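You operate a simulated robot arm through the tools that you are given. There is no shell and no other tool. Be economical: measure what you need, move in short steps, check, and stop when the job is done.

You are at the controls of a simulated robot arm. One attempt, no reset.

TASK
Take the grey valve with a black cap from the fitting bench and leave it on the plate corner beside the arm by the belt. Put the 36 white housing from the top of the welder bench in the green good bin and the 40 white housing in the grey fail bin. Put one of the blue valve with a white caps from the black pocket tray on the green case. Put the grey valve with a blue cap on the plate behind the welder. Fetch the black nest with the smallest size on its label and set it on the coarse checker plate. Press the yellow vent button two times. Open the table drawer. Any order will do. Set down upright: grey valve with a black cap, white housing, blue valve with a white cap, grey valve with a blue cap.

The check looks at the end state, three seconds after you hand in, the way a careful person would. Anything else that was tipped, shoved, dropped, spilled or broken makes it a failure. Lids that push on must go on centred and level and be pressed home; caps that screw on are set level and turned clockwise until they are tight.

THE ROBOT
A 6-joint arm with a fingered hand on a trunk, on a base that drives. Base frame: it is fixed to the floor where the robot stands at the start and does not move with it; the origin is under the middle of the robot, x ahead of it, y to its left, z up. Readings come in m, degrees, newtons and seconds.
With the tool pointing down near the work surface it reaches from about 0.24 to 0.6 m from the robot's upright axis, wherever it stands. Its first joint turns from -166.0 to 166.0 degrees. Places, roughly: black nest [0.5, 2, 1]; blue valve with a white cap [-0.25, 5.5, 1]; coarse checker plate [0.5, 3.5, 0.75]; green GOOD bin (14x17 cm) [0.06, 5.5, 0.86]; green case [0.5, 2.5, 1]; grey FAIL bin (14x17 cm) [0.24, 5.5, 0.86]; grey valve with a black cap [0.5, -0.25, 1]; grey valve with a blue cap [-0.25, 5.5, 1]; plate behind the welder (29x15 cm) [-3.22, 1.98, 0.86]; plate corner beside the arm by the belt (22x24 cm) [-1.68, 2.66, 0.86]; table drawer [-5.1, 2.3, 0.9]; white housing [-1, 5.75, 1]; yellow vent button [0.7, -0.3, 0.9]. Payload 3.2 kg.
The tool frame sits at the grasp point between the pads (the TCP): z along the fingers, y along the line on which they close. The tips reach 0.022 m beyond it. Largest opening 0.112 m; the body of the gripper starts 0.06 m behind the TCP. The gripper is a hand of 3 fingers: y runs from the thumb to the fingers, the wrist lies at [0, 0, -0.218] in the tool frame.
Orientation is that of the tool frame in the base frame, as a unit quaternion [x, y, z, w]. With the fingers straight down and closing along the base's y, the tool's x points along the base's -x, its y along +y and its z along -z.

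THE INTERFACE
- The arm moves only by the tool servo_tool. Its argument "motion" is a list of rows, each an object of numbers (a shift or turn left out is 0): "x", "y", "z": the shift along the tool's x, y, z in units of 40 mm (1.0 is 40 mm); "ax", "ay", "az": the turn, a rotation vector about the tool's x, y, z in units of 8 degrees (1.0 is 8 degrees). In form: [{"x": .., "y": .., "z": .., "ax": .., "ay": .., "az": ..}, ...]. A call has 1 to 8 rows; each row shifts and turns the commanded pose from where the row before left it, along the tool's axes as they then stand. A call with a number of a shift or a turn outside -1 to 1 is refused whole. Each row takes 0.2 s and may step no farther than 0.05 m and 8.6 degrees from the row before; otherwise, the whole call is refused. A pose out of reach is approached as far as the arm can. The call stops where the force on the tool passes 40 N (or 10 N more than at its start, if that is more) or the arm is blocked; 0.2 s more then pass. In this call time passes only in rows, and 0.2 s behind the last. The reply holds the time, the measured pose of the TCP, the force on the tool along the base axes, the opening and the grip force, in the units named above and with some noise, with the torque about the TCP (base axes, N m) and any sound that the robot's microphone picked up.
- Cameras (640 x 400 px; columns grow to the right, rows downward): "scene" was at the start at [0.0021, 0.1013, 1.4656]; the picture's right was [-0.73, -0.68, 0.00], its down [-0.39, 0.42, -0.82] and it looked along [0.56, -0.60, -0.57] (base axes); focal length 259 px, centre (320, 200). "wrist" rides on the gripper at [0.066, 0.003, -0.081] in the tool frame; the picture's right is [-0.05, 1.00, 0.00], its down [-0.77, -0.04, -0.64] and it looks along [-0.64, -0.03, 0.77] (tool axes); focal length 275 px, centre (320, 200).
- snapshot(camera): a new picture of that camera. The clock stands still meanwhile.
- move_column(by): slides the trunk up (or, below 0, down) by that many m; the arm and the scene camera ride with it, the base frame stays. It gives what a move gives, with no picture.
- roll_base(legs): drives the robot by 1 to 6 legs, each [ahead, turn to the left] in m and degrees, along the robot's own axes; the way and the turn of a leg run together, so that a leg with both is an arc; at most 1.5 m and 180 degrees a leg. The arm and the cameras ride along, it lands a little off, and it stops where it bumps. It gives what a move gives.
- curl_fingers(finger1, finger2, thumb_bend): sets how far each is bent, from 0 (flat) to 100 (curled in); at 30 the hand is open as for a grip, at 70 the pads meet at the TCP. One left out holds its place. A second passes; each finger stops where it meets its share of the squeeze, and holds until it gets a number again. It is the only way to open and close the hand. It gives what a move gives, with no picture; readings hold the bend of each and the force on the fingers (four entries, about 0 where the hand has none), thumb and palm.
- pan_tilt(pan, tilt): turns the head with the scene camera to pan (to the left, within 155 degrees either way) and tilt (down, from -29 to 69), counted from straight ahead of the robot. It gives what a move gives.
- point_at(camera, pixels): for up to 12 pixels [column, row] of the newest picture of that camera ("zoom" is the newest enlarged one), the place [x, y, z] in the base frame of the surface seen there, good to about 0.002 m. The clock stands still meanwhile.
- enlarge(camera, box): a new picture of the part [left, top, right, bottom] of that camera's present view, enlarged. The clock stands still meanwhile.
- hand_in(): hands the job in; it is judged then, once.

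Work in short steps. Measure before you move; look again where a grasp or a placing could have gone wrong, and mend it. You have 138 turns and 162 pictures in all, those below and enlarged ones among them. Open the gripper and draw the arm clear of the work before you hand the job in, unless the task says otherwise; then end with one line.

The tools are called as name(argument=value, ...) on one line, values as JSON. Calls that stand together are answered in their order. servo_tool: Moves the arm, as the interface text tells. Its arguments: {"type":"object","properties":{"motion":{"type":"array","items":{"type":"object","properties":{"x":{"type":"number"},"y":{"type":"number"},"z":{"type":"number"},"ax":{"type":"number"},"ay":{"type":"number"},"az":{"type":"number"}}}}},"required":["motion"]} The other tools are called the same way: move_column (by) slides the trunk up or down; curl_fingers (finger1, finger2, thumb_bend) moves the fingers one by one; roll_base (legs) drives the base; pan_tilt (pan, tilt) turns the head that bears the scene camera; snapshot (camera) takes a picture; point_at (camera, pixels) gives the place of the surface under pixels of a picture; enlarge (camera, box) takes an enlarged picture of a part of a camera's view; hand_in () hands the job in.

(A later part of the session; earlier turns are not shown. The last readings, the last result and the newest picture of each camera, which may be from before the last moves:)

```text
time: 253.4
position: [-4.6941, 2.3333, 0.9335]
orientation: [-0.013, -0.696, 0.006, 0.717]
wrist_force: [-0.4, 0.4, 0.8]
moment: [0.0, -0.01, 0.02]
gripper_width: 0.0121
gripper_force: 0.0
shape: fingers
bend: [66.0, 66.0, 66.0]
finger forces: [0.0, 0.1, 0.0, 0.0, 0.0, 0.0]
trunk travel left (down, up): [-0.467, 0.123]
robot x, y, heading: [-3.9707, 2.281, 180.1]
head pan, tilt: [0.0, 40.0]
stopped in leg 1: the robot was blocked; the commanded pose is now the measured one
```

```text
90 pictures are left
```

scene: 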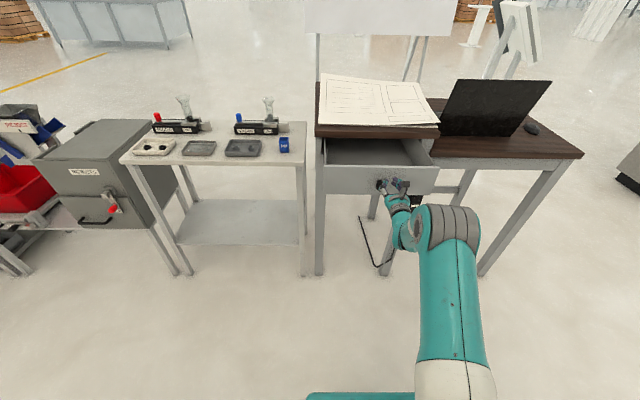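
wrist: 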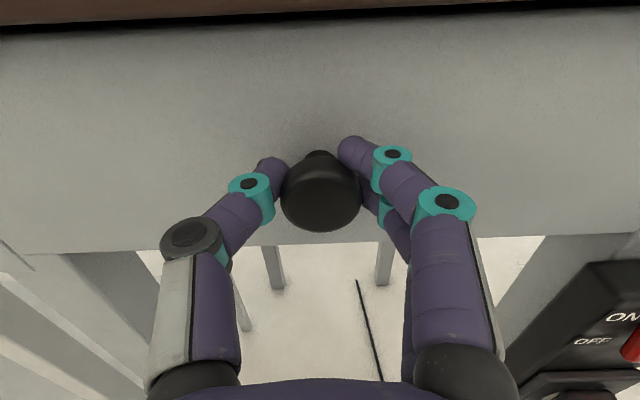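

The drawer is out. I check how far, and look back at the door near (-3.93,2.55) in case the base touched it.

point_at(camera="scene", pixels=[[350, 180], [350, 168], [430, 175], [370, 150], [360, 130], [345, 190]])

pan_tilt(pan=-150, tilt=40)

snapshot(camera="scene")

```text
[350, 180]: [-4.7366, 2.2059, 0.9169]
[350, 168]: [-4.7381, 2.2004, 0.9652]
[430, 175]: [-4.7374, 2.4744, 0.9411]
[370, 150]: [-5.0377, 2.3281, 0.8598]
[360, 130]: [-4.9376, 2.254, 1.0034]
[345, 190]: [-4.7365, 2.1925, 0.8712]
```

```text
time: 255.7
position: [-4.696, 2.331, 0.9317]
orientation: [-0.012, -0.697, 0.006, 0.717]
wrist_force: [1.0, -0.9, 0.0]
moment: [-0.01, 0.01, -0.01]
gripper_width: 0.0121
gripper_force: 0.1
shape: fingers
bend: [66.0, 66.0, 66.0]
finger forces: [0.1, 0.1, 0.0, 0.1, 0.1, 0.0]
trunk travel left (down, up): [-0.467, 0.123]
robot x, y, heading: [-3.9731, 2.2846, 180.0]
head pan, tilt: [-150.0, 40.0]
```

```text
89 pictures are left
```

scene: 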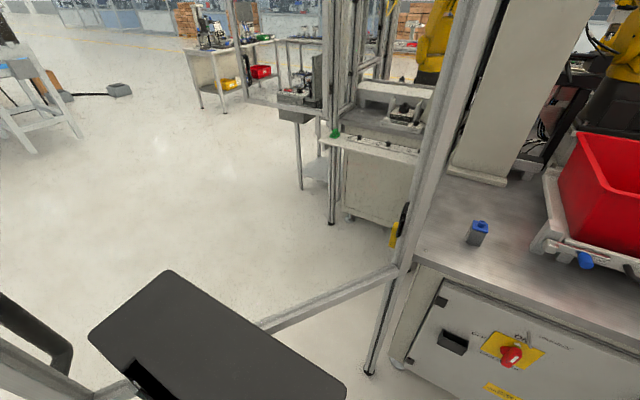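

I measure the door end now versus (-3.93,2.55).

point_at(camera="scene", pixels=[[60, 350], [15, 310], [20, 370], [50, 385], [300, 318], [120, 385], [400, 270], [478, 235]])

enlarge(camera="scene", box=[0, 240, 420, 400])

```text
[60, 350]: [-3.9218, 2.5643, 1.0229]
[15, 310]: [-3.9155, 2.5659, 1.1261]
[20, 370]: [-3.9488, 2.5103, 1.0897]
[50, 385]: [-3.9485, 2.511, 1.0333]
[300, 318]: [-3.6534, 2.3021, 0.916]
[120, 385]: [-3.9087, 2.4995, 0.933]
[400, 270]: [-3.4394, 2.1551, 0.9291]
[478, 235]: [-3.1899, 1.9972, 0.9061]
```

```text
1.52 times, centred on (210, 320) of scene
```

zoom: 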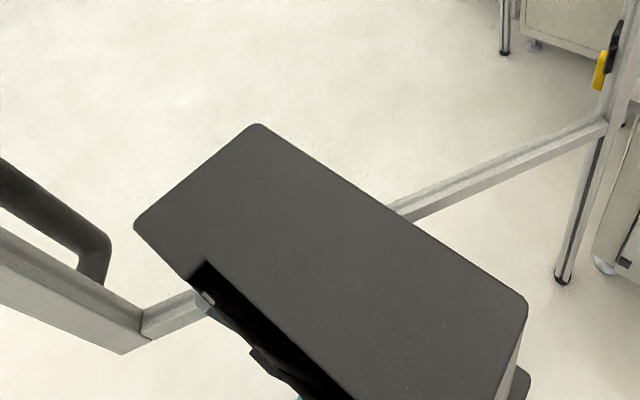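

Door end is where it was; drawer is open by 21 cm. I open the fingers and draw the hand back from the knob.

curl_fingers(finger1=40, finger2=40, thumb_bend=40)

servo_tool(motion=[{"z": -0.8}, {"z": -0.8}, {"z": -0.8}, {"z": -0.8}])

pan_tilt(pan=0, tilt=40)

snapshot(camera="scene")

```text
time: 256.7
position: [-4.6958, 2.3302, 0.9309]
orientation: [-0.012, -0.698, 0.005, 0.716]
wrist_force: [-0.3, -0.1, -1.0]
moment: [0.02, 0.03, 0.0]
gripper_width: 0.0834
gripper_force: 0.0
shape: fingers
bend: [40.0, 40.0, 40.0]
finger forces: [0.0, 0.0, 0.0, 0.0, 0.0, 0.1]
trunk travel left (down, up): [-0.467, 0.123]
robot x, y, heading: [-3.9705, 2.2812, 180.1]
head pan, tilt: [-150.0, 40.0]
```

```text
time: 257.7
position: [-4.5673, 2.328, 0.9274]
orientation: [-0.011, -0.697, 0.006, 0.716]
wrist_force: [0.0, 0.6, -0.7]
moment: [0.01, 0.01, 0.01]
gripper_width: 0.0833
gripper_force: 0.1
shape: fingers
bend: [40.0, 40.0, 40.0]
finger forces: [0.1, 0.0, 0.0, 0.0, 0.0, 0.1]
trunk travel left (down, up): [-0.467, 0.123]
robot x, y, heading: [-3.9725, 2.2815, 179.9]
head pan, tilt: [-150.0, 40.0]
```

```text
time: 260.1
position: [-4.5681, 2.3276, 0.9275]
orientation: [-0.013, -0.697, 0.005, 0.717]
wrist_force: [0.1, -0.3, -0.3]
moment: [0.0, 0.01, 0.03]
gripper_width: 0.0834
gripper_force: 0.0
shape: fingers
bend: [40.0, 40.0, 40.0]
finger forces: [0.1, 0.0, 0.1, 0.0, 0.0, 0.0]
trunk travel left (down, up): [-0.467, 0.123]
robot x, y, heading: [-3.9734, 2.2786, 180.1]
head pan, tilt: [0.0, 40.0]
```

```text
87 pictures are left
```

scene: 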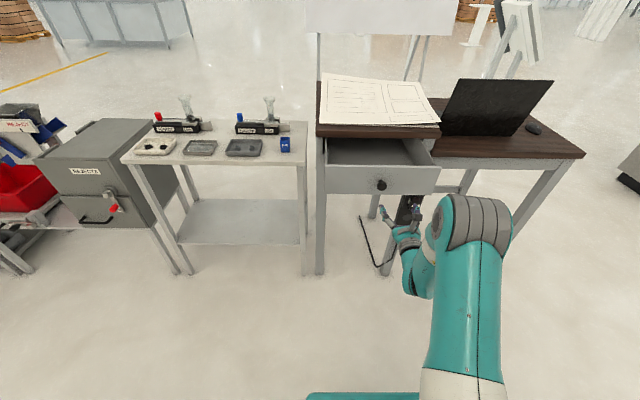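

Drawer is open and the knob is free. I raise the trunk and pitch the hand back down.

move_column(by=0.093)

servo_tool(motion=[{"ay": -0.954}, {"ay": -0.954}, {"ay": -0.954}, {"ay": -0.954}, {"ay": -0.954}, {"ay": -0.954}])

servo_tool(motion=[{"ay": -0.954}, {"ay": -0.954}, {"ay": -0.954}, {"ay": -0.954}, {"ay": -0.954}, {"ay": -0.954}])

```text
time: 261.4
position: [-4.5681, 2.3273, 1.02]
orientation: [-0.012, -0.697, 0.006, 0.716]
wrist_force: [-0.3, -0.6, 0.1]
moment: [0.0, 0.03, 0.0]
gripper_width: 0.0832
gripper_force: 0.2
shape: fingers
bend: [40.0, 40.0, 40.0]
finger forces: [0.0, 0.0, 0.0, 0.0, 0.0, 0.1]
trunk travel left (down, up): [-0.56, 0.03]
robot x, y, heading: [-3.973, 2.2828, 179.9]
head pan, tilt: [0.0, 40.0]
```

```text
time: 262.8
position: [-4.5664, 2.324, 1.019]
orientation: [0.008, 0.91, -0.017, -0.415]
wrist_force: [0.1, 0.6, 0.2]
moment: [0.0, -0.04, -0.02]
gripper_width: 0.0834
gripper_force: 0.1
shape: fingers
bend: [40.0, 40.0, 40.0]
finger forces: [0.0, 0.0, 0.0, 0.1, 0.0, 0.0]
out of reach, approached as far as the arm can: row 6
trunk travel left (down, up): [-0.56, 0.03]
robot x, y, heading: [-3.9697, 2.281, 180.1]
head pan, tilt: [0.0, 40.0]
```

```text
time: 264.1
position: [-4.4562, 2.3207, 0.8761]
orientation: [0.019, 0.98, 0.028, -0.194]
wrist_force: [-0.7, -0.6, -0.6]
moment: [-0.02, 0.02, -0.01]
gripper_width: 0.0833
gripper_force: 0.1
shape: fingers
bend: [40.0, 40.0, 40.0]
finger forces: [0.0, 0.0, 0.0, 0.0, 0.0, 0.1]
out of reach, approached as far as the arm can: row 1, 2, 3, 4, 5, 6
trunk travel left (down, up): [-0.56, 0.03]
robot x, y, heading: [-3.9748, 2.2765, 180.0]
head pan, tilt: [0.0, 40.0]
```

Too stretched for tool-down at that place; I pull the hand inward in small steps.

servo_tool(motion=[{"x": -0.4, "z": -0.3}, {"x": -0.4, "z": -0.3}, {"x": -0.4, "z": -0.3}, {"x": -0.4, "z": -0.3}, {"x": -0.4, "z": -0.3}, {"x": -0.4, "z": -0.3}])

servo_tool(motion=[{"x": -0.4, "z": -0.3}, {"x": -0.4, "z": -0.3}, {"x": -0.4, "z": -0.3}, {"x": -0.4, "z": -0.3}])

```text
time: 265.6
position: [-4.361, 2.3146, 0.9167]
orientation: [0.022, 0.986, 0.04, -0.163]
wrist_force: [0.0, -0.7, -0.1]
moment: [-0.03, -0.03, -0.02]
gripper_width: 0.0834
gripper_force: 0.0
shape: fingers
bend: [40.0, 40.0, 40.0]
finger forces: [0.1, 0.0, 0.0, 0.1, 0.1, 0.0]
out of reach, approached as far as the arm can: row 1, 2
trunk travel left (down, up): [-0.56, 0.03]
robot x, y, heading: [-3.9707, 2.2759, 180.0]
head pan, tilt: [0.0, 40.0]
```

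```text
time: 266.1
position: [-4.3288, 2.3203, 0.932]
orientation: [0.026, 0.983, 0.041, -0.177]
wrist_force: [0.2, 0.1, 0.2]
moment: [-0.02, 0.03, 0.01]
gripper_width: 0.0838
gripper_force: 0.0
shape: fingers
bend: [40.0, 40.0, 40.0]
finger forces: [0.1, 0.0, 0.0, 0.0, 0.1, 0.0]
trunk travel left (down, up): [-0.56, 0.03]
robot x, y, heading: [-3.9721, 2.2802, 179.8]
head pan, tilt: [0.0, 40.0]
stopped in row 2: the arm was blocked; the commanded pose is now the measured one
```

Blocked; I look at the arm.

pan_tilt(pan=-20, tilt=60)

snapshot(camera="scene")

snapshot(camera="wrist")

```text
time: 267.0
position: [-4.3389, 2.3234, 0.9341]
orientation: [0.023, 0.978, 0.04, -0.203]
wrist_force: [-0.5, -0.2, 0.1]
moment: [0.01, 0.0, -0.03]
gripper_width: 0.0834
gripper_force: 0.0
shape: fingers
bend: [40.0, 40.0, 40.0]
finger forces: [0.0, 0.0, 0.1, 0.0, 0.0, 0.1]
trunk travel left (down, up): [-0.56, 0.03]
robot x, y, heading: [-3.974, 2.2807, -180.0]
head pan, tilt: [-20.0, 60.0]
```

```text
86 pictures are left
```

scene: 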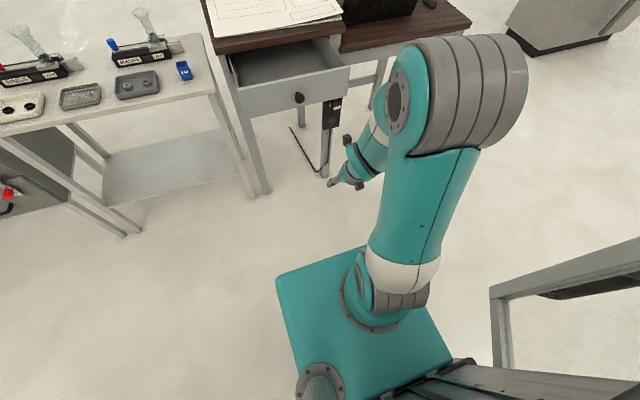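

```text
85 pictures are left
```

wrist: 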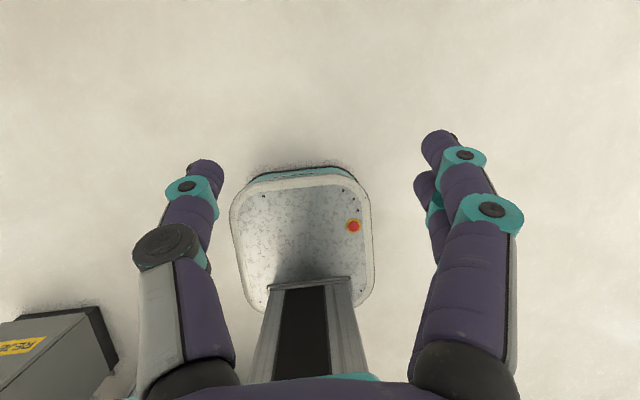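

The arm is folded tightly (elbow far out, hand tucked under). I raise the hand to unfold it.

servo_tool(motion=[{"x": 0.37, "z": -0.87}, {"x": 0.37, "z": -0.87}, {"x": 0.37, "z": -0.87}])

servo_tool(motion=[{"ay": -0.8}, {"ay": -0.8}, {"ay": -0.8}, {"z": 0}])

snapshot(camera="scene")

```text
time: 267.4
position: [-4.3182, 2.326, 0.9765]
orientation: [0.055, 0.977, 0.037, -0.201]
wrist_force: [1.3, 0.3, -0.1]
moment: [0.01, 0.04, -0.01]
gripper_width: 0.0837
gripper_force: 0.0
shape: fingers
bend: [40.0, 40.0, 40.0]
finger forces: [0.0, 0.1, 0.1, 0.1, 0.1, 0.0]
trunk travel left (down, up): [-0.56, 0.03]
robot x, y, heading: [-3.9719, 2.2742, -180.1]
head pan, tilt: [-20.0, 60.0]
stopped in row 2: the arm was blocked; the commanded pose is now the measured one
```

```text
time: 267.7
position: [-4.3044, 2.338, 0.9752]
orientation: [0.093, 0.979, 0.021, -0.183]
wrist_force: [0.2, -0.1, -0.2]
moment: [-0.01, 0.03, 0.02]
gripper_width: 0.0837
gripper_force: 0.0
shape: fingers
bend: [40.0, 40.0, 40.0]
finger forces: [0.1, 0.0, 0.0, 0.1, 0.1, 0.1]
trunk travel left (down, up): [-0.56, 0.03]
robot x, y, heading: [-3.973, 2.273, 179.9]
head pan, tilt: [-20.0, 60.0]
stopped in row 1: the arm was blocked; the commanded pose is now the measured one
```

```text
84 pictures are left
```

scene: 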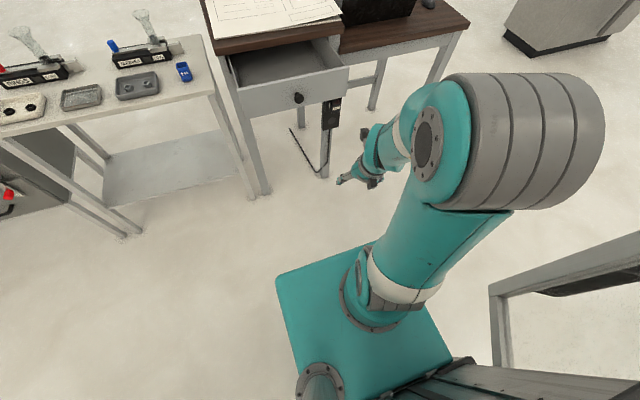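

The elbow is probably touching the open door beside the robot; I drive forward 0.2 m away from it.

roll_base(legs=[[0.2, 0]])

servo_tool(motion=[{"z": -0.5}, {"z": -0.5}, {"z": -0.5}, {"z": -0.5}])

```text
time: 268.5
position: [-4.3058, 2.3653, 0.9773]
orientation: [0.137, 0.974, -0.005, -0.183]
wrist_force: [-0.3, -0.5, -0.3]
moment: [-0.02, -0.09, -0.01]
gripper_width: 0.0839
gripper_force: 0.1
shape: fingers
bend: [40.0, 40.0, 40.0]
finger forces: [0.0, 0.1, 0.1, 0.0, 0.1, 0.0]
trunk travel left (down, up): [-0.56, 0.03]
robot x, y, heading: [-3.9806, 2.2743, 179.7]
head pan, tilt: [-20.0, 60.0]
stopped in leg 1: the robot was blocked; the commanded pose is now the measured one
```

```text
time: 268.9
position: [-4.3034, 2.3832, 0.9899]
orientation: [0.137, 0.973, -0.016, -0.186]
wrist_force: [-0.5, -0.4, -0.2]
moment: [0.01, -0.02, -0.04]
gripper_width: 0.0838
gripper_force: 0.0
shape: fingers
bend: [40.0, 40.0, 40.0]
finger forces: [0.0, 0.1, 0.0, 0.0, 0.1, 0.0]
trunk travel left (down, up): [-0.56, 0.03]
robot x, y, heading: [-3.9846, 2.2763, 179.6]
head pan, tilt: [-20.0, 60.0]
stopped in row 1: the arm was blocked; the commanded pose is now the measured one
```

Still blocked going forward; I look to the right side where the door is.

pan_tilt(pan=-75, tilt=20)

snapshot(camera="scene")

pan_tilt(pan=-60, tilt=69)

snapshot(camera="scene")

```text
time: 270.1
position: [-4.3037, 2.3794, 0.9902]
orientation: [0.134, 0.973, -0.014, -0.185]
wrist_force: [-0.1, -0.2, -0.6]
moment: [0.0, -0.01, -0.01]
gripper_width: 0.0838
gripper_force: 0.1
shape: fingers
bend: [40.0, 40.0, 40.0]
finger forces: [0.1, 0.0, 0.0, 0.0, 0.0, 0.1]
trunk travel left (down, up): [-0.56, 0.03]
robot x, y, heading: [-3.984, 2.2736, 179.7]
head pan, tilt: [-75.0, 20.0]
```

```text
83 pictures are left
```

scene: 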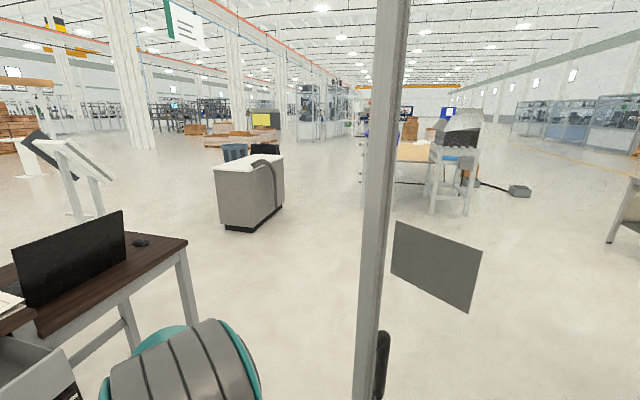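

```text
time: 271.3
position: [-4.3029, 2.3791, 0.9898]
orientation: [0.135, 0.973, -0.014, -0.185]
wrist_force: [0.3, 0.0, -0.4]
moment: [0.02, -0.01, 0.01]
gripper_width: 0.0837
gripper_force: 0.2
shape: fingers
bend: [40.0, 40.0, 40.0]
finger forces: [0.0, 0.0, 0.1, 0.0, 0.0, 0.0]
trunk travel left (down, up): [-0.56, 0.03]
robot x, y, heading: [-3.98, 2.2737, 179.7]
head pan, tilt: [-60.0, 68.8]
```

```text
82 pictures are left
```

scene: 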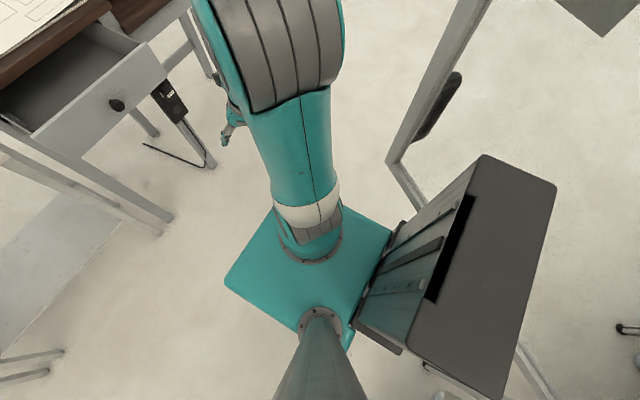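

The trunk (raised after backing) is caught at the door's bottom rail (z≈0.92). I lower the trunk back and then drive forward out of it.

move_column(by=-0.1)

roll_base(legs=[[0.15, 0]])

```text
time: 271.6
position: [-4.3045, 2.4002, 0.9855]
orientation: [0.139, 0.973, -0.023, -0.185]
wrist_force: [-0.3, 0.1, -0.2]
moment: [0.0, 0.0, 0.0]
gripper_width: 0.0835
gripper_force: 0.1
shape: fingers
bend: [40.0, 40.0, 40.0]
finger forces: [0.0, 0.0, 0.0, 0.1, 0.0, 0.1]
trunk travel left (down, up): [-0.557, 0.033]
robot x, y, heading: [-3.9827, 2.275, 179.6]
head pan, tilt: [-60.0, 68.8]
stopped: the arm was blocked; the commanded pose is now the measured one
```

```text
time: 273.0
position: [-4.4544, 2.397, 0.9832]
orientation: [0.136, 0.973, -0.023, -0.184]
wrist_force: [0.8, 0.3, 0.3]
moment: [-0.02, -0.01, 0.0]
gripper_width: 0.0835
gripper_force: 0.0
shape: fingers
bend: [40.0, 40.0, 40.0]
finger forces: [0.0, 0.1, 0.0, 0.0, 0.0, 0.0]
trunk travel left (down, up): [-0.557, 0.033]
robot x, y, heading: [-4.1349, 2.2793, 179.5]
head pan, tilt: [-60.0, 68.8]
```

Free again. I test lifting the hand.

servo_tool(motion=[{"z": -0.4}, {"z": -0.4}])

pan_tilt(pan=-35, tilt=45)

snapshot(camera="scene")

```text
time: 273.6
position: [-4.4422, 2.3977, 1.0124]
orientation: [0.136, 0.973, -0.022, -0.185]
wrist_force: [0.1, 1.1, 0.8]
moment: [-0.02, -0.01, 0.02]
gripper_width: 0.0839
gripper_force: 0.0
shape: fingers
bend: [40.0, 40.0, 40.0]
finger forces: [0.0, 0.0, 0.0, 0.0, 0.1, 0.0]
trunk travel left (down, up): [-0.557, 0.033]
robot x, y, heading: [-4.1341, 2.2787, 179.8]
head pan, tilt: [-60.0, 68.8]
```

```text
time: 274.5
position: [-4.442, 2.3974, 1.0127]
orientation: [0.135, 0.973, -0.023, -0.185]
wrist_force: [0.2, -0.2, -0.1]
moment: [0.01, -0.02, -0.01]
gripper_width: 0.0836
gripper_force: 0.1
shape: fingers
bend: [40.0, 40.0, 40.0]
finger forces: [0.0, 0.1, 0.0, 0.0, 0.1, 0.0]
trunk travel left (down, up): [-0.557, 0.033]
robot x, y, heading: [-4.1323, 2.2766, 179.8]
head pan, tilt: [-35.0, 45.0]
```

```text
81 pictures are left
```

scene: 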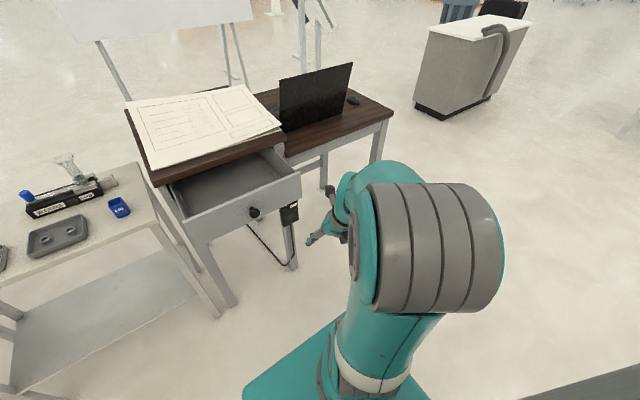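

The arm is free. I straighten the tool to vertical and square.

servo_tool(motion=[{"z": -0.5}, {"ay": -0.9}, {"ay": -0.9}, {"ay": -0.86}])

servo_tool(motion=[{"az": -0.98}, {"az": -0.98}])

pan_tilt(pan=-130, tilt=30)

snapshot(camera="scene")

```text
time: 275.5
position: [-4.4353, 2.3979, 1.0311]
orientation: [0.13, 0.99, -0.048, -0.001]
wrist_force: [0.1, 0.5, -0.1]
moment: [0.03, 0.01, -0.04]
gripper_width: 0.0835
gripper_force: 0.0
shape: fingers
bend: [40.0, 40.0, 40.0]
finger forces: [0.1, 0.0, 0.0, 0.1, 0.0, 0.1]
trunk travel left (down, up): [-0.557, 0.033]
robot x, y, heading: [-4.135, 2.2734, 180.0]
head pan, tilt: [-35.0, 45.0]
```

```text
time: 276.1
position: [-4.4345, 2.397, 1.0307]
orientation: [-0.008, 0.999, -0.047, -0.008]
wrist_force: [-0.1, -0.2, 0.4]
moment: [0.03, 0.0, -0.02]
gripper_width: 0.0837
gripper_force: 0.1
shape: fingers
bend: [40.0, 40.0, 40.0]
finger forces: [0.1, 0.0, 0.0, 0.0, 0.1, 0.0]
trunk travel left (down, up): [-0.557, 0.033]
robot x, y, heading: [-4.1329, 2.2734, 179.8]
head pan, tilt: [-35.0, 45.0]
```

```text
time: 277.8
position: [-4.4343, 2.3977, 1.0321]
orientation: [-0.008, 0.999, -0.047, -0.009]
wrist_force: [-0.9, -0.8, 0.4]
moment: [-0.02, -0.02, 0.01]
gripper_width: 0.0838
gripper_force: 0.1
shape: fingers
bend: [40.0, 40.0, 40.0]
finger forces: [0.0, 0.1, 0.1, 0.0, 0.0, 0.0]
trunk travel left (down, up): [-0.557, 0.033]
robot x, y, heading: [-4.1293, 2.2746, 179.9]
head pan, tilt: [-130.0, 30.0]
```

```text
80 pictures are left
```

scene: 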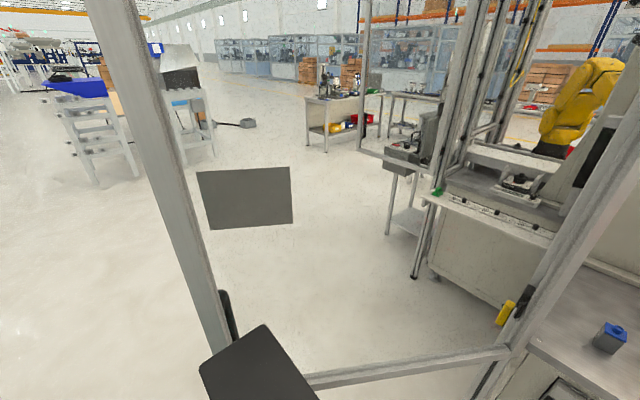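

I correct the small roll and check the door points.

point_at(camera="scene", pixels=[[228, 300], [190, 250], [210, 325], [420, 365], [340, 378], [505, 348], [605, 338]])

servo_tool(motion=[{"ax": -0.67, "ay": -0.13}])

```text
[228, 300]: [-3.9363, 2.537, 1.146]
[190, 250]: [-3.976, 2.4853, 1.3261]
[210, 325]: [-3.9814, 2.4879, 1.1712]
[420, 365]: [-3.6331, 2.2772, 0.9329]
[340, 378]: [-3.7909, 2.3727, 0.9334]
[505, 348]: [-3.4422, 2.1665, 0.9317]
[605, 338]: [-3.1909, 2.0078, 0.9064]
```

```text
time: 278.2
position: [-4.435, 2.3976, 1.0321]
orientation: [-0.008, 1.0, 0.001, 0.0]
wrist_force: [-0.3, 0.2, -0.2]
moment: [0.02, 0.02, -0.01]
gripper_width: 0.0835
gripper_force: 0.2
shape: fingers
bend: [40.0, 40.0, 40.0]
finger forces: [0.1, 0.0, 0.0, 0.0, 0.0, 0.1]
trunk travel left (down, up): [-0.557, 0.033]
robot x, y, heading: [-4.1324, 2.2769, 179.5]
head pan, tilt: [-130.0, 30.0]
```

The door is back where it stood within about 1 cm. I leave: forward a bit, turn north, drive to y≈4.5 and turn east.

roll_base(legs=[[0.17, 0], [0, -90], [1.5, 0], [0.72, 0], [0, -90], [1.5, 0]])

pan_tilt(pan=0, tilt=20)

snapshot(camera="scene")

```text
time: 304.9
position: [-2.4796, 4.3679, 1.0315]
orientation: [1.0, 0.008, -0.001, 0.0]
wrist_force: [-0.2, -0.4, 0.0]
moment: [0.04, 0.0, 0.01]
gripper_width: 0.0837
gripper_force: 0.1
shape: fingers
bend: [40.0, 40.0, 40.0]
finger forces: [0.0, 0.0, 0.0, 0.0, 0.0, 0.0]
trunk travel left (down, up): [-0.557, 0.033]
robot x, y, heading: [-2.7824, 4.4898, -0.0]
head pan, tilt: [-130.0, 30.0]
```

```text
time: 307.0
position: [-2.4804, 4.3673, 1.0309]
orientation: [1.0, 0.008, -0.001, 0.001]
wrist_force: [-0.5, 0.8, -0.4]
moment: [0.0, 0.0, -0.01]
gripper_width: 0.084
gripper_force: 0.1
shape: fingers
bend: [40.0, 40.0, 40.0]
finger forces: [0.0, 0.1, 0.1, 0.0, 0.0, 0.1]
trunk travel left (down, up): [-0.557, 0.033]
robot x, y, heading: [-2.7813, 4.4894, 0.0]
head pan, tilt: [0.0, 20.0]
```

```text
79 pictures are left
```

scene: 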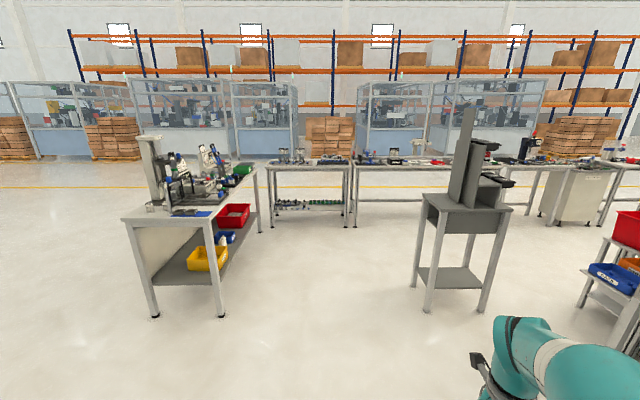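

I go to the west end of the welder bench at y≈5.73 to inspect the white housings.

roll_base(legs=[[0, 90], [1.24, 0], [0, -90], [0.95, 0]])

pan_tilt(pan=-5, tilt=35)

snapshot(camera="scene")

```text
time: 325.5
position: [-1.5306, 5.6117, 1.0306]
orientation: [1.0, 0.006, -0.001, 0.0]
wrist_force: [-0.3, -0.7, -0.4]
moment: [0.03, 0.01, 0.0]
gripper_width: 0.0835
gripper_force: 0.1
shape: fingers
bend: [40.0, 40.0, 40.0]
finger forces: [0.0, 0.0, 0.0, 0.1, 0.0, 0.1]
trunk travel left (down, up): [-0.557, 0.033]
robot x, y, heading: [-1.8301, 5.7328, -0.5]
head pan, tilt: [0.0, 20.0]
```

```text
time: 326.3
position: [-1.5314, 5.6122, 1.0315]
orientation: [1.0, 0.007, -0.001, 0.0]
wrist_force: [0.6, 0.1, -1.0]
moment: [-0.02, 0.04, 0.0]
gripper_width: 0.0836
gripper_force: 0.1
shape: fingers
bend: [40.0, 40.0, 40.0]
finger forces: [0.1, 0.1, 0.1, 0.0, 0.0, 0.0]
trunk travel left (down, up): [-0.557, 0.033]
robot x, y, heading: [-1.8345, 5.7342, -0.1]
head pan, tilt: [-5.0, 35.0]
```

```text
78 pictures are left
```

scene: 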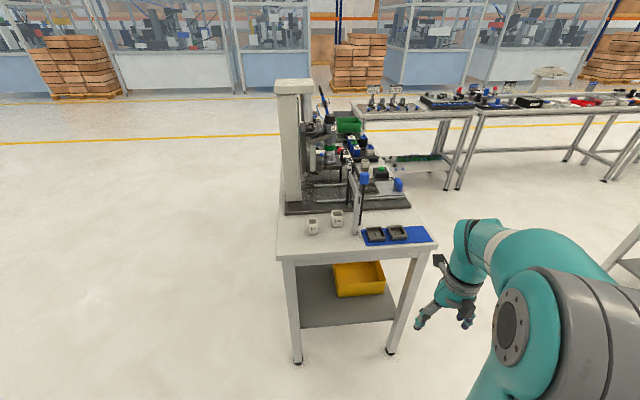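

enlarge(camera="scene", box=[290, 190, 390, 250])

point_at(camera="zoom", pixels=[[130, 210], [165, 215], [120, 250], [150, 270], [275, 145], [320, 150], [290, 210], [330, 215], [440, 270], [430, 200], [300, 180], [150, 240]])

```text
6.40 times, centred on (340, 220) of scene
```

zoom: 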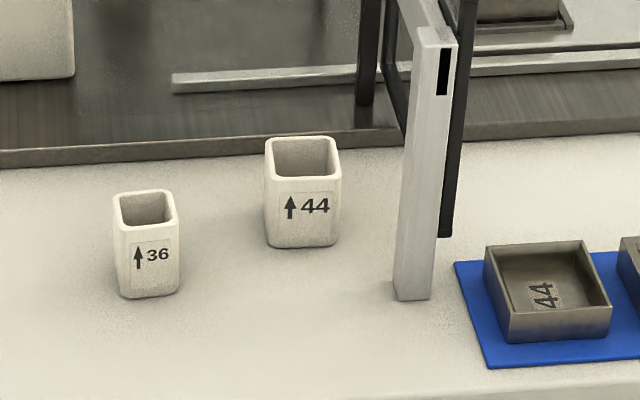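

```text
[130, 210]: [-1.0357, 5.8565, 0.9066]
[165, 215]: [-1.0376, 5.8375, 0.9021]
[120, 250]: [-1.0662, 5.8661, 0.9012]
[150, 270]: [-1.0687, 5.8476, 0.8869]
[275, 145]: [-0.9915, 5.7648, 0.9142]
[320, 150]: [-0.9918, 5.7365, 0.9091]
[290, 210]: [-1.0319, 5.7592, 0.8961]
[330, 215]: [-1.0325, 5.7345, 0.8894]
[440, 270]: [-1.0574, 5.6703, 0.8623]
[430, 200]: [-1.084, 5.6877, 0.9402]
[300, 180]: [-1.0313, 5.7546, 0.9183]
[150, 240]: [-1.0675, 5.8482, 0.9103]
```

The 36 housing is at (-1.051,5.853), 44 beside it at (-1.01,5.75); the 40 is the one in front of the controller. I check the welder column's nearness.

point_at(camera="scene", pixels=[[291, 180], [285, 120], [300, 195], [310, 200], [285, 205], [330, 208], [290, 150]])

roll_base(legs=[[0.42, 0]])

curl_fingers(finger1=50, finger2=50, thumb_bend=50)

```text
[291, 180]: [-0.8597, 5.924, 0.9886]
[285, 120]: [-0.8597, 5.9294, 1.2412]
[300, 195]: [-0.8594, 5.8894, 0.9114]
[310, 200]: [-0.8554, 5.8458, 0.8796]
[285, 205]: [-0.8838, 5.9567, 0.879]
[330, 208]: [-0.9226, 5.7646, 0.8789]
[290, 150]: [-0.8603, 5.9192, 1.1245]
```

```text
time: 328.9
position: [-1.1127, 5.6111, 1.0306]
orientation: [1.0, 0.009, -0.001, 0.0]
wrist_force: [-0.3, 1.1, -0.7]
moment: [0.01, 0.0, 0.02]
gripper_width: 0.0839
gripper_force: 0.0
shape: fingers
bend: [40.0, 40.0, 40.0]
finger forces: [0.0, 0.0, 0.0, 0.0, 0.1, 0.1]
trunk travel left (down, up): [-0.557, 0.033]
robot x, y, heading: [-1.4148, 5.7291, 0.0]
head pan, tilt: [-5.0, 35.0]
```

```text
time: 329.9
position: [-1.113, 5.6119, 1.032]
orientation: [1.0, 0.009, -0.001, 0.0]
wrist_force: [-0.7, -0.8, 0.1]
moment: [0.0, -0.02, 0.0]
gripper_width: 0.0556
gripper_force: 0.1
shape: fingers
bend: [50.0, 50.0, 50.0]
finger forces: [0.1, 0.0, 0.1, 0.0, 0.0, 0.0]
trunk travel left (down, up): [-0.557, 0.033]
robot x, y, heading: [-1.413, 5.7321, -0.1]
head pan, tilt: [-5.0, 35.0]
```

The hand is close to the guard frame; I back the base 0.12 m, shift the hand north, then reach over the 36 housing.

roll_base(legs=[[-0.12, 0]])

servo_tool(motion=[{"y": -1}, {"y": -1}, {"y": -1}, {"y": -1}, {"y": -1}, {"y": -1}])

pan_tilt(pan=-5, tilt=40)

enlarge(camera="scene", box=[240, 150, 440, 280])

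```text
time: 331.1
position: [-1.2325, 5.6116, 1.0305]
orientation: [1.0, 0.008, 0.0, 0.0]
wrist_force: [-0.5, 0.0, -1.0]
moment: [-0.02, 0.0, -0.01]
gripper_width: 0.0556
gripper_force: 0.1
shape: fingers
bend: [50.0, 50.0, 50.0]
finger forces: [0.1, 0.0, 0.0, 0.1, 0.0, 0.0]
trunk travel left (down, up): [-0.557, 0.033]
robot x, y, heading: [-1.5325, 5.7329, -0.0]
head pan, tilt: [-5.0, 35.0]
```

```text
time: 332.5
position: [-1.2343, 5.8514, 1.0321]
orientation: [1.0, 0.008, 0.0, 0.0]
wrist_force: [0.2, 0.7, -0.8]
moment: [0.04, -0.01, -0.01]
gripper_width: 0.0553
gripper_force: 0.1
shape: fingers
bend: [50.0, 50.0, 50.0]
finger forces: [0.1, 0.0, 0.0, 0.1, 0.1, 0.0]
trunk travel left (down, up): [-0.557, 0.033]
robot x, y, heading: [-1.5362, 5.7337, -0.3]
head pan, tilt: [-5.0, 35.0]
```

```text
time: 333.2
position: [-1.2352, 5.8519, 1.0319]
orientation: [1.0, 0.008, -0.001, 0.0]
wrist_force: [-0.6, 0.2, 0.0]
moment: [0.01, 0.01, 0.01]
gripper_width: 0.0559
gripper_force: 0.2
shape: fingers
bend: [50.0, 50.0, 50.0]
finger forces: [0.0, 0.0, 0.0, 0.0, 0.0, 0.1]
trunk travel left (down, up): [-0.557, 0.033]
robot x, y, heading: [-1.5329, 5.7328, -0.2]
head pan, tilt: [-5.0, 40.0]
```

```text
3.08 times, centred on (340, 215) of scene
```

zoom: 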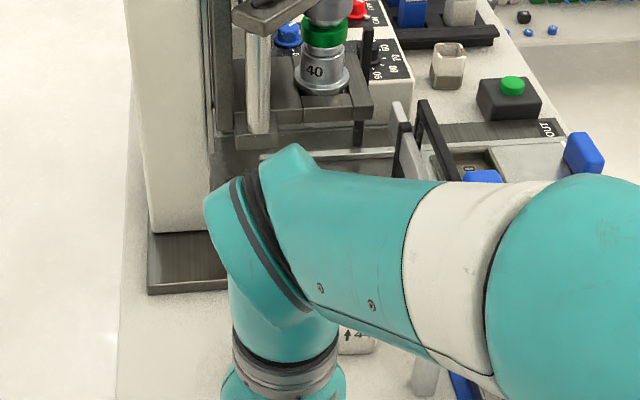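

Forearm is clear of the guard frame in plan. I reach to x≈-1.051 and check with the wrist camera.

servo_tool(motion=[{"x": 0.92}, {"x": 0.92}, {"x": 0.92}, {"x": 0.92}, {"x": 0.92}])

snapshot(camera="wrist")

point_at(camera="wrist", pixels=[[320, 80], [300, 80], [340, 80], [320, 60], [320, 100], [310, 120], [330, 40]])

```text
time: 334.4
position: [-1.0489, 5.8535, 1.0317]
orientation: [1.0, 0.008, -0.001, 0.0]
wrist_force: [0.4, -0.6, 0.0]
moment: [-0.01, 0.0, 0.02]
gripper_width: 0.0557
gripper_force: 0.0
shape: fingers
bend: [50.0, 50.0, 50.0]
finger forces: [0.0, 0.0, 0.1, 0.0, 0.0, 0.0]
trunk travel left (down, up): [-0.557, 0.033]
robot x, y, heading: [-1.5315, 5.7328, -0.2]
head pan, tilt: [-5.0, 40.0]
```

```text
75 pictures are left
```

wrist: 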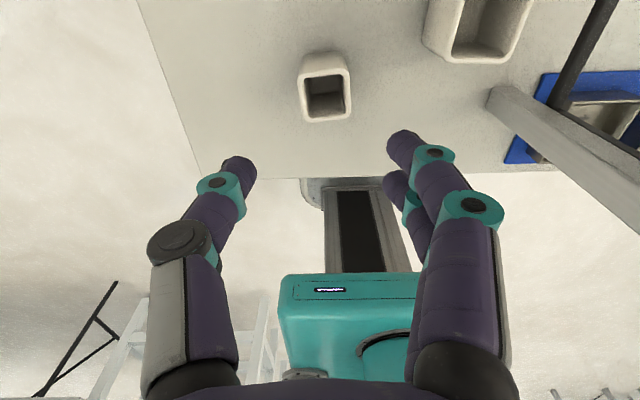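

```text
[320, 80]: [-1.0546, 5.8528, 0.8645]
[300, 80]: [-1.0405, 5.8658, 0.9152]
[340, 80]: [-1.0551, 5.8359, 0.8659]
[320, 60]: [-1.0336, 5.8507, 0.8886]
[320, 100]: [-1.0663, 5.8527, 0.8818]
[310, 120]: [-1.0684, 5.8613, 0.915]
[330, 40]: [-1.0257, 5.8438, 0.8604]
```

Centre is (-1.0515,5.849). I adjust, descend to z≈0.895 and grip.

servo_tool(motion=[{"x": -0.06, "y": 0.1}, {"z": 0.9}, {"z": 0.9}, {"z": 0.9}, {"z": 0.7}])

curl_fingers(finger1=62, finger2=62, thumb_bend=62)

servo_tool(motion=[{"z": -0.3}, {"z": -0.6}, {"z": -0.9}, {"z": -0.9}, {"z": -0.9}])

snapshot(camera="wrist")

```text
time: 335.6
position: [-1.0521, 5.8491, 0.8934]
orientation: [1.0, 0.007, 0.0, 0.0]
wrist_force: [0.3, -0.8, -0.4]
moment: [0.0, 0.01, -0.01]
gripper_width: 0.0556
gripper_force: 0.1
shape: fingers
bend: [50.0, 50.0, 50.0]
finger forces: [0.0, 0.1, 0.0, 0.0, 0.1, 0.1]
trunk travel left (down, up): [-0.557, 0.033]
robot x, y, heading: [-1.531, 5.729, -0.0]
head pan, tilt: [-5.0, 40.0]
```

```text
time: 336.6
position: [-1.0531, 5.8504, 0.8946]
orientation: [1.0, 0.008, -0.001, 0.0]
wrist_force: [-0.3, 0.4, -0.8]
moment: [-0.02, -0.04, 0.05]
gripper_width: 0.0325
gripper_force: 4.3
shape: fingers
bend: [59.0, 58.0, 59.0]
finger forces: [2.0, 2.3, 0.1, 0.0, 4.2, 0.0]
trunk travel left (down, up): [-0.557, 0.033]
robot x, y, heading: [-1.5313, 5.7341, -0.5]
head pan, tilt: [-5.0, 40.0]
```

```text
time: 337.8
position: [-1.0536, 5.8512, 1.04]
orientation: [1.0, 0.008, 0.0, 0.001]
wrist_force: [0.7, 0.5, -0.2]
moment: [-0.02, -0.01, 0.02]
gripper_width: 0.0322
gripper_force: 3.7
shape: fingers
bend: [59.0, 58.0, 59.0]
finger forces: [1.8, 2.4, 0.0, 0.0, 4.3, 0.0]
trunk travel left (down, up): [-0.557, 0.033]
robot x, y, heading: [-1.5307, 5.7343, -0.4]
head pan, tilt: [-5.0, 40.0]
```

```text
74 pictures are left
```

wrist: 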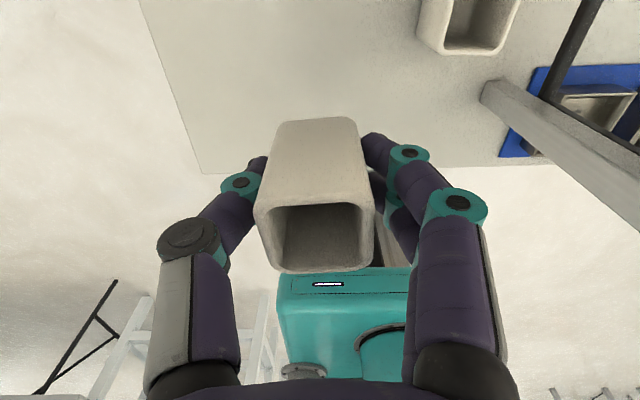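

Held. I retract the hand, then drive round to the bins at the east end of this bench.

servo_tool(motion=[{"x": -0.92}, {"x": -0.92}, {"x": -0.92}, {"x": -0.92}, {"x": -0.92}])

roll_base(legs=[[-0.35, 0], [0, -90], [1.15, 0], [0, 90], [1.5, 0], [0.36, 0]])

roll_base(legs=[[0, 90]])

pan_tilt(pan=-5, tilt=38)

snapshot(camera="scene")

```text
time: 339.0
position: [-1.2383, 5.8466, 1.04]
orientation: [1.0, 0.009, -0.001, 0.0]
wrist_force: [0.3, 0.1, 0.1]
moment: [-0.01, 0.01, 0.03]
gripper_width: 0.0322
gripper_force: 4.2
shape: fingers
bend: [59.0, 58.0, 59.0]
finger forces: [1.8, 2.4, 0.0, 0.1, 4.2, 0.0]
trunk travel left (down, up): [-0.557, 0.033]
robot x, y, heading: [-1.5302, 5.7345, -0.1]
head pan, tilt: [-5.0, 40.0]
```

```text
time: 363.3
position: [0.267, 4.7207, 1.0402]
orientation: [1.0, 0.012, -0.002, 0.0]
wrist_force: [1.2, 0.5, 0.9]
moment: [-0.04, 0.02, -0.02]
gripper_width: 0.0324
gripper_force: 4.1
shape: fingers
bend: [59.0, 58.0, 59.0]
finger forces: [1.9, 2.1, 0.0, 0.1, 4.1, 0.0]
trunk travel left (down, up): [-0.557, 0.033]
robot x, y, heading: [-0.0246, 4.6065, 0.5]
head pan, tilt: [-5.0, 40.0]
```

```text
time: 367.5
position: [-0.1419, 4.898, 1.0405]
orientation: [0.701, 0.714, 0.0, 0.0]
wrist_force: [-0.3, -0.3, 0.0]
moment: [-0.02, 0.0, 0.04]
gripper_width: 0.0324
gripper_force: 4.4
shape: fingers
bend: [59.0, 58.0, 60.0]
finger forces: [1.9, 2.2, 0.0, 0.0, 4.0, 0.0]
trunk travel left (down, up): [-0.557, 0.033]
robot x, y, heading: [-0.0277, 4.6012, 90.0]
head pan, tilt: [-5.0, 40.0]
```

```text
time: 368.1
position: [-0.1403, 4.8981, 1.039]
orientation: [0.701, 0.713, 0.0, 0.0]
wrist_force: [0.4, 0.5, -0.3]
moment: [0.02, -0.02, 0.05]
gripper_width: 0.0323
gripper_force: 4.1
shape: fingers
bend: [59.0, 58.0, 60.0]
finger forces: [1.9, 2.1, 0.1, 0.0, 4.1, 0.1]
trunk travel left (down, up): [-0.557, 0.033]
robot x, y, heading: [-0.0249, 4.6053, 89.8]
head pan, tilt: [-5.0, 38.0]
```

```text
73 pictures are left
```

scene: 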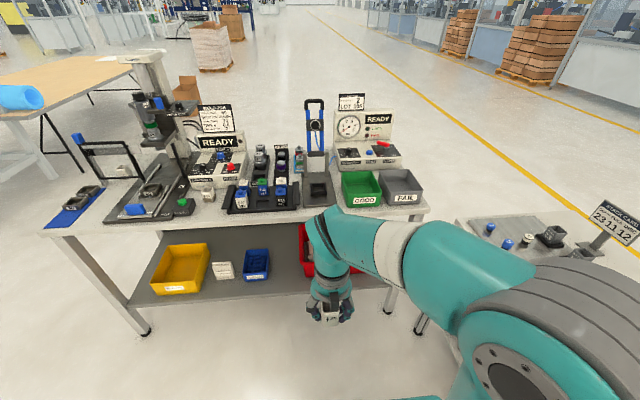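

Now I measure the bins and the 40 housing near (208,192).

enlarge(camera="scene", box=[320, 150, 440, 225])

point_at(camera="zoom", pixels=[[120, 115], [310, 110], [145, 300], [325, 285], [220, 180], [345, 110], [520, 110], [440, 180], [230, 290], [220, 240], [480, 290]])

enlarge(camera="scene", box=[160, 160, 320, 240])

```text
5.33 times, centred on (380, 188) of scene
```

zoom: 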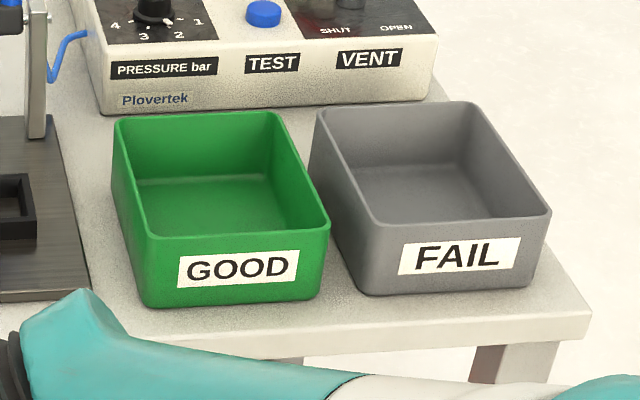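

```text
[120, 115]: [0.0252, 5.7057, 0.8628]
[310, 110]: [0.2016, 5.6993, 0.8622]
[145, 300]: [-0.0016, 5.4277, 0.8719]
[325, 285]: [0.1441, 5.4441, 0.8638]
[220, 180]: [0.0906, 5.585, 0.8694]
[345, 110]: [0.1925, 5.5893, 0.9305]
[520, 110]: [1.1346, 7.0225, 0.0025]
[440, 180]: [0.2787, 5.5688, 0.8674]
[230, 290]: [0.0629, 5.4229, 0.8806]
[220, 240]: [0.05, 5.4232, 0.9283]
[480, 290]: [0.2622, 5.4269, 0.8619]
```

```text
4.00 times, centred on (240, 200) of scene
```

zoom: 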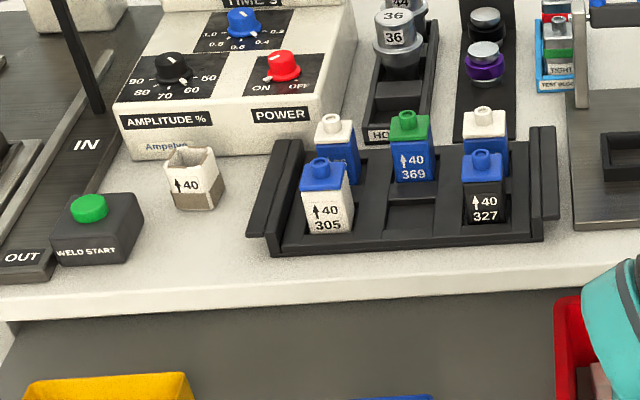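

GOOD bin centre ≈(0.065,5.507), floor 0.869. I drive 0.38 ahead and bring the housing over it.

roll_base(legs=[[0.38, 0]])

servo_tool(motion=[{"x": 0.705, "y": 0.6525}, {"x": 0.705, "y": 0.6525}, {"x": 0.705, "y": 0.6525}, {"x": 0.705, "y": 0.6525}, {"x": 0.705, "y": 0.6525}, {"x": 0.705, "y": 0.6525}, {"x": 0.705, "y": 0.6525}, {"x": 0.705, "y": 0.6525}])

snapshot(camera="wrist")

```text
time: 370.5
position: [-0.1404, 5.2787, 1.04]
orientation: [0.7, 0.714, -0.001, 0.001]
wrist_force: [-0.8, 0.0, -0.3]
moment: [0.0, 0.0, -0.02]
gripper_width: 0.0323
gripper_force: 4.0
shape: fingers
bend: [59.0, 58.0, 60.0]
finger forces: [1.9, 2.2, 0.0, 0.0, 4.2, 0.1]
trunk travel left (down, up): [-0.557, 0.033]
robot x, y, heading: [-0.0263, 4.9847, 90.2]
head pan, tilt: [-5.0, 38.0]
```

```text
time: 372.3
position: [0.0647, 5.5088, 1.0377]
orientation: [0.7, 0.714, -0.001, 0.0]
wrist_force: [0.2, 0.3, -0.5]
moment: [0.02, 0.03, -0.01]
gripper_width: 0.032
gripper_force: 4.2
shape: fingers
bend: [59.0, 58.0, 60.0]
finger forces: [1.9, 2.2, 0.1, 0.1, 3.9, 0.0]
trunk travel left (down, up): [-0.557, 0.033]
robot x, y, heading: [-0.0237, 4.9835, 90.0]
head pan, tilt: [-5.0, 38.0]
```

```text
70 pictures are left
```

wrist: 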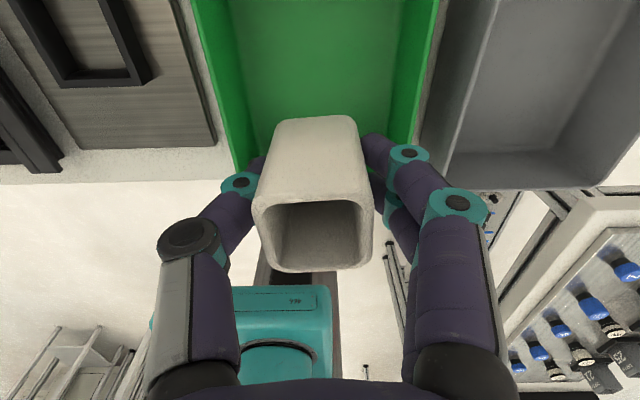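

Centred over the green bin. I lower into it.

servo_tool(motion=[{"z": 0.9}, {"z": 0.9}, {"z": 0.9}, {"z": 0.4}])

servo_tool(motion=[{"z": 0.08}, {"z": 0.08}, {"z": 0.06}])

```text
time: 373.3
position: [0.0638, 5.5075, 0.9154]
orientation: [0.7, 0.714, 0.0, 0.001]
wrist_force: [-0.2, -0.5, 0.3]
moment: [0.01, 0.01, -0.01]
gripper_width: 0.0319
gripper_force: 4.3
shape: fingers
bend: [59.0, 58.0, 60.0]
finger forces: [1.8, 2.1, 0.1, 0.1, 4.0, 0.0]
trunk travel left (down, up): [-0.557, 0.033]
robot x, y, heading: [-0.0265, 4.979, 89.9]
head pan, tilt: [-5.0, 38.0]
```

```text
time: 374.1
position: [0.0637, 5.5078, 0.9071]
orientation: [0.7, 0.714, 0.0, 0.001]
wrist_force: [0.0, -0.6, -1.5]
moment: [0.01, 0.03, 0.02]
gripper_width: 0.0318
gripper_force: 4.0
shape: fingers
bend: [59.0, 58.0, 60.0]
finger forces: [1.8, 2.2, 0.0, 0.0, 4.0, 0.1]
trunk travel left (down, up): [-0.557, 0.033]
robot x, y, heading: [-0.0239, 4.985, 90.1]
head pan, tilt: [-5.0, 38.0]
```

servo_tool(motion=[{"z": 0.06}, {"z": 0.05}, {"z": 0.04}])

```text
time: 374.9
position: [0.0633, 5.5085, 0.901]
orientation: [0.7, 0.714, -0.001, 0.001]
wrist_force: [-0.2, 0.0, 0.7]
moment: [0.0, -0.03, -0.02]
gripper_width: 0.032
gripper_force: 3.7
shape: fingers
bend: [59.0, 58.0, 60.0]
finger forces: [1.8, 2.1, 0.1, 0.0, 4.0, 0.0]
trunk travel left (down, up): [-0.557, 0.033]
robot x, y, heading: [-0.0306, 4.9826, 90.0]
head pan, tilt: [-5.0, 38.0]
```

servo_tool(motion=[{"z": 0.04}, {"z": 0.03}])

```text
time: 375.5
position: [0.0634, 5.5085, 0.8991]
orientation: [0.7, 0.714, 0.001, 0.0]
wrist_force: [1.6, 0.0, 4.0]
moment: [0.01, 0.02, -0.03]
gripper_width: 0.0318
gripper_force: 4.3
shape: fingers
bend: [59.0, 58.0, 60.0]
finger forces: [2.3, 2.5, 0.0, 0.0, 4.4, 0.0]
trunk travel left (down, up): [-0.557, 0.033]
robot x, y, heading: [-0.0298, 4.9802, 89.9]
head pan, tilt: [-5.0, 38.0]
```

On the floor of the bin. I open a little and lift out.

curl_fingers(finger1=52, finger2=52, thumb_bend=52)

servo_tool(motion=[{"z": -0.4}, {"z": -0.8}, {"z": -0.9}, {"z": -0.9}])

snapshot(camera="wrist")

```text
time: 376.5
position: [0.0633, 5.5089, 0.8985]
orientation: [0.701, 0.713, -0.001, 0.001]
wrist_force: [0.6, -0.2, 0.0]
moment: [0.01, 0.01, -0.02]
gripper_width: 0.0488
gripper_force: 0.0
shape: fingers
bend: [52.0, 52.0, 52.0]
finger forces: [0.1, 0.0, 0.0, 0.1, 0.0, 0.0]
trunk travel left (down, up): [-0.557, 0.033]
robot x, y, heading: [-0.0257, 4.9819, 90.1]
head pan, tilt: [-5.0, 38.0]
```

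```text
time: 377.5
position: [0.063, 5.5069, 1.0181]
orientation: [0.701, 0.714, -0.001, 0.001]
wrist_force: [-0.2, 0.4, 0.1]
moment: [0.01, 0.02, 0.02]
gripper_width: 0.0488
gripper_force: 0.1
shape: fingers
bend: [52.0, 52.0, 52.0]
finger forces: [0.1, 0.0, 0.0, 0.1, 0.0, 0.0]
trunk travel left (down, up): [-0.557, 0.033]
robot x, y, heading: [-0.0268, 4.9848, 89.9]
head pan, tilt: [-5.0, 38.0]
```

```text
69 pictures are left
```

wrist: 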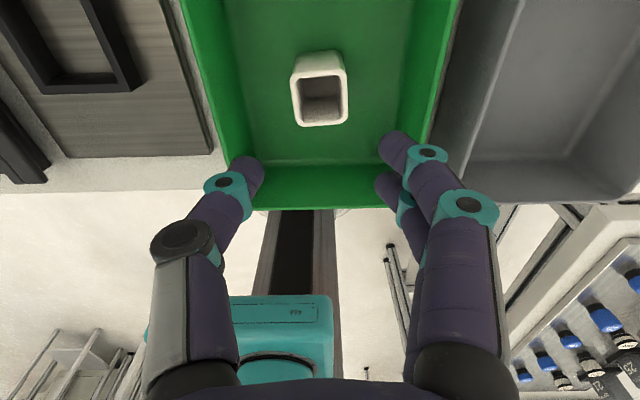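

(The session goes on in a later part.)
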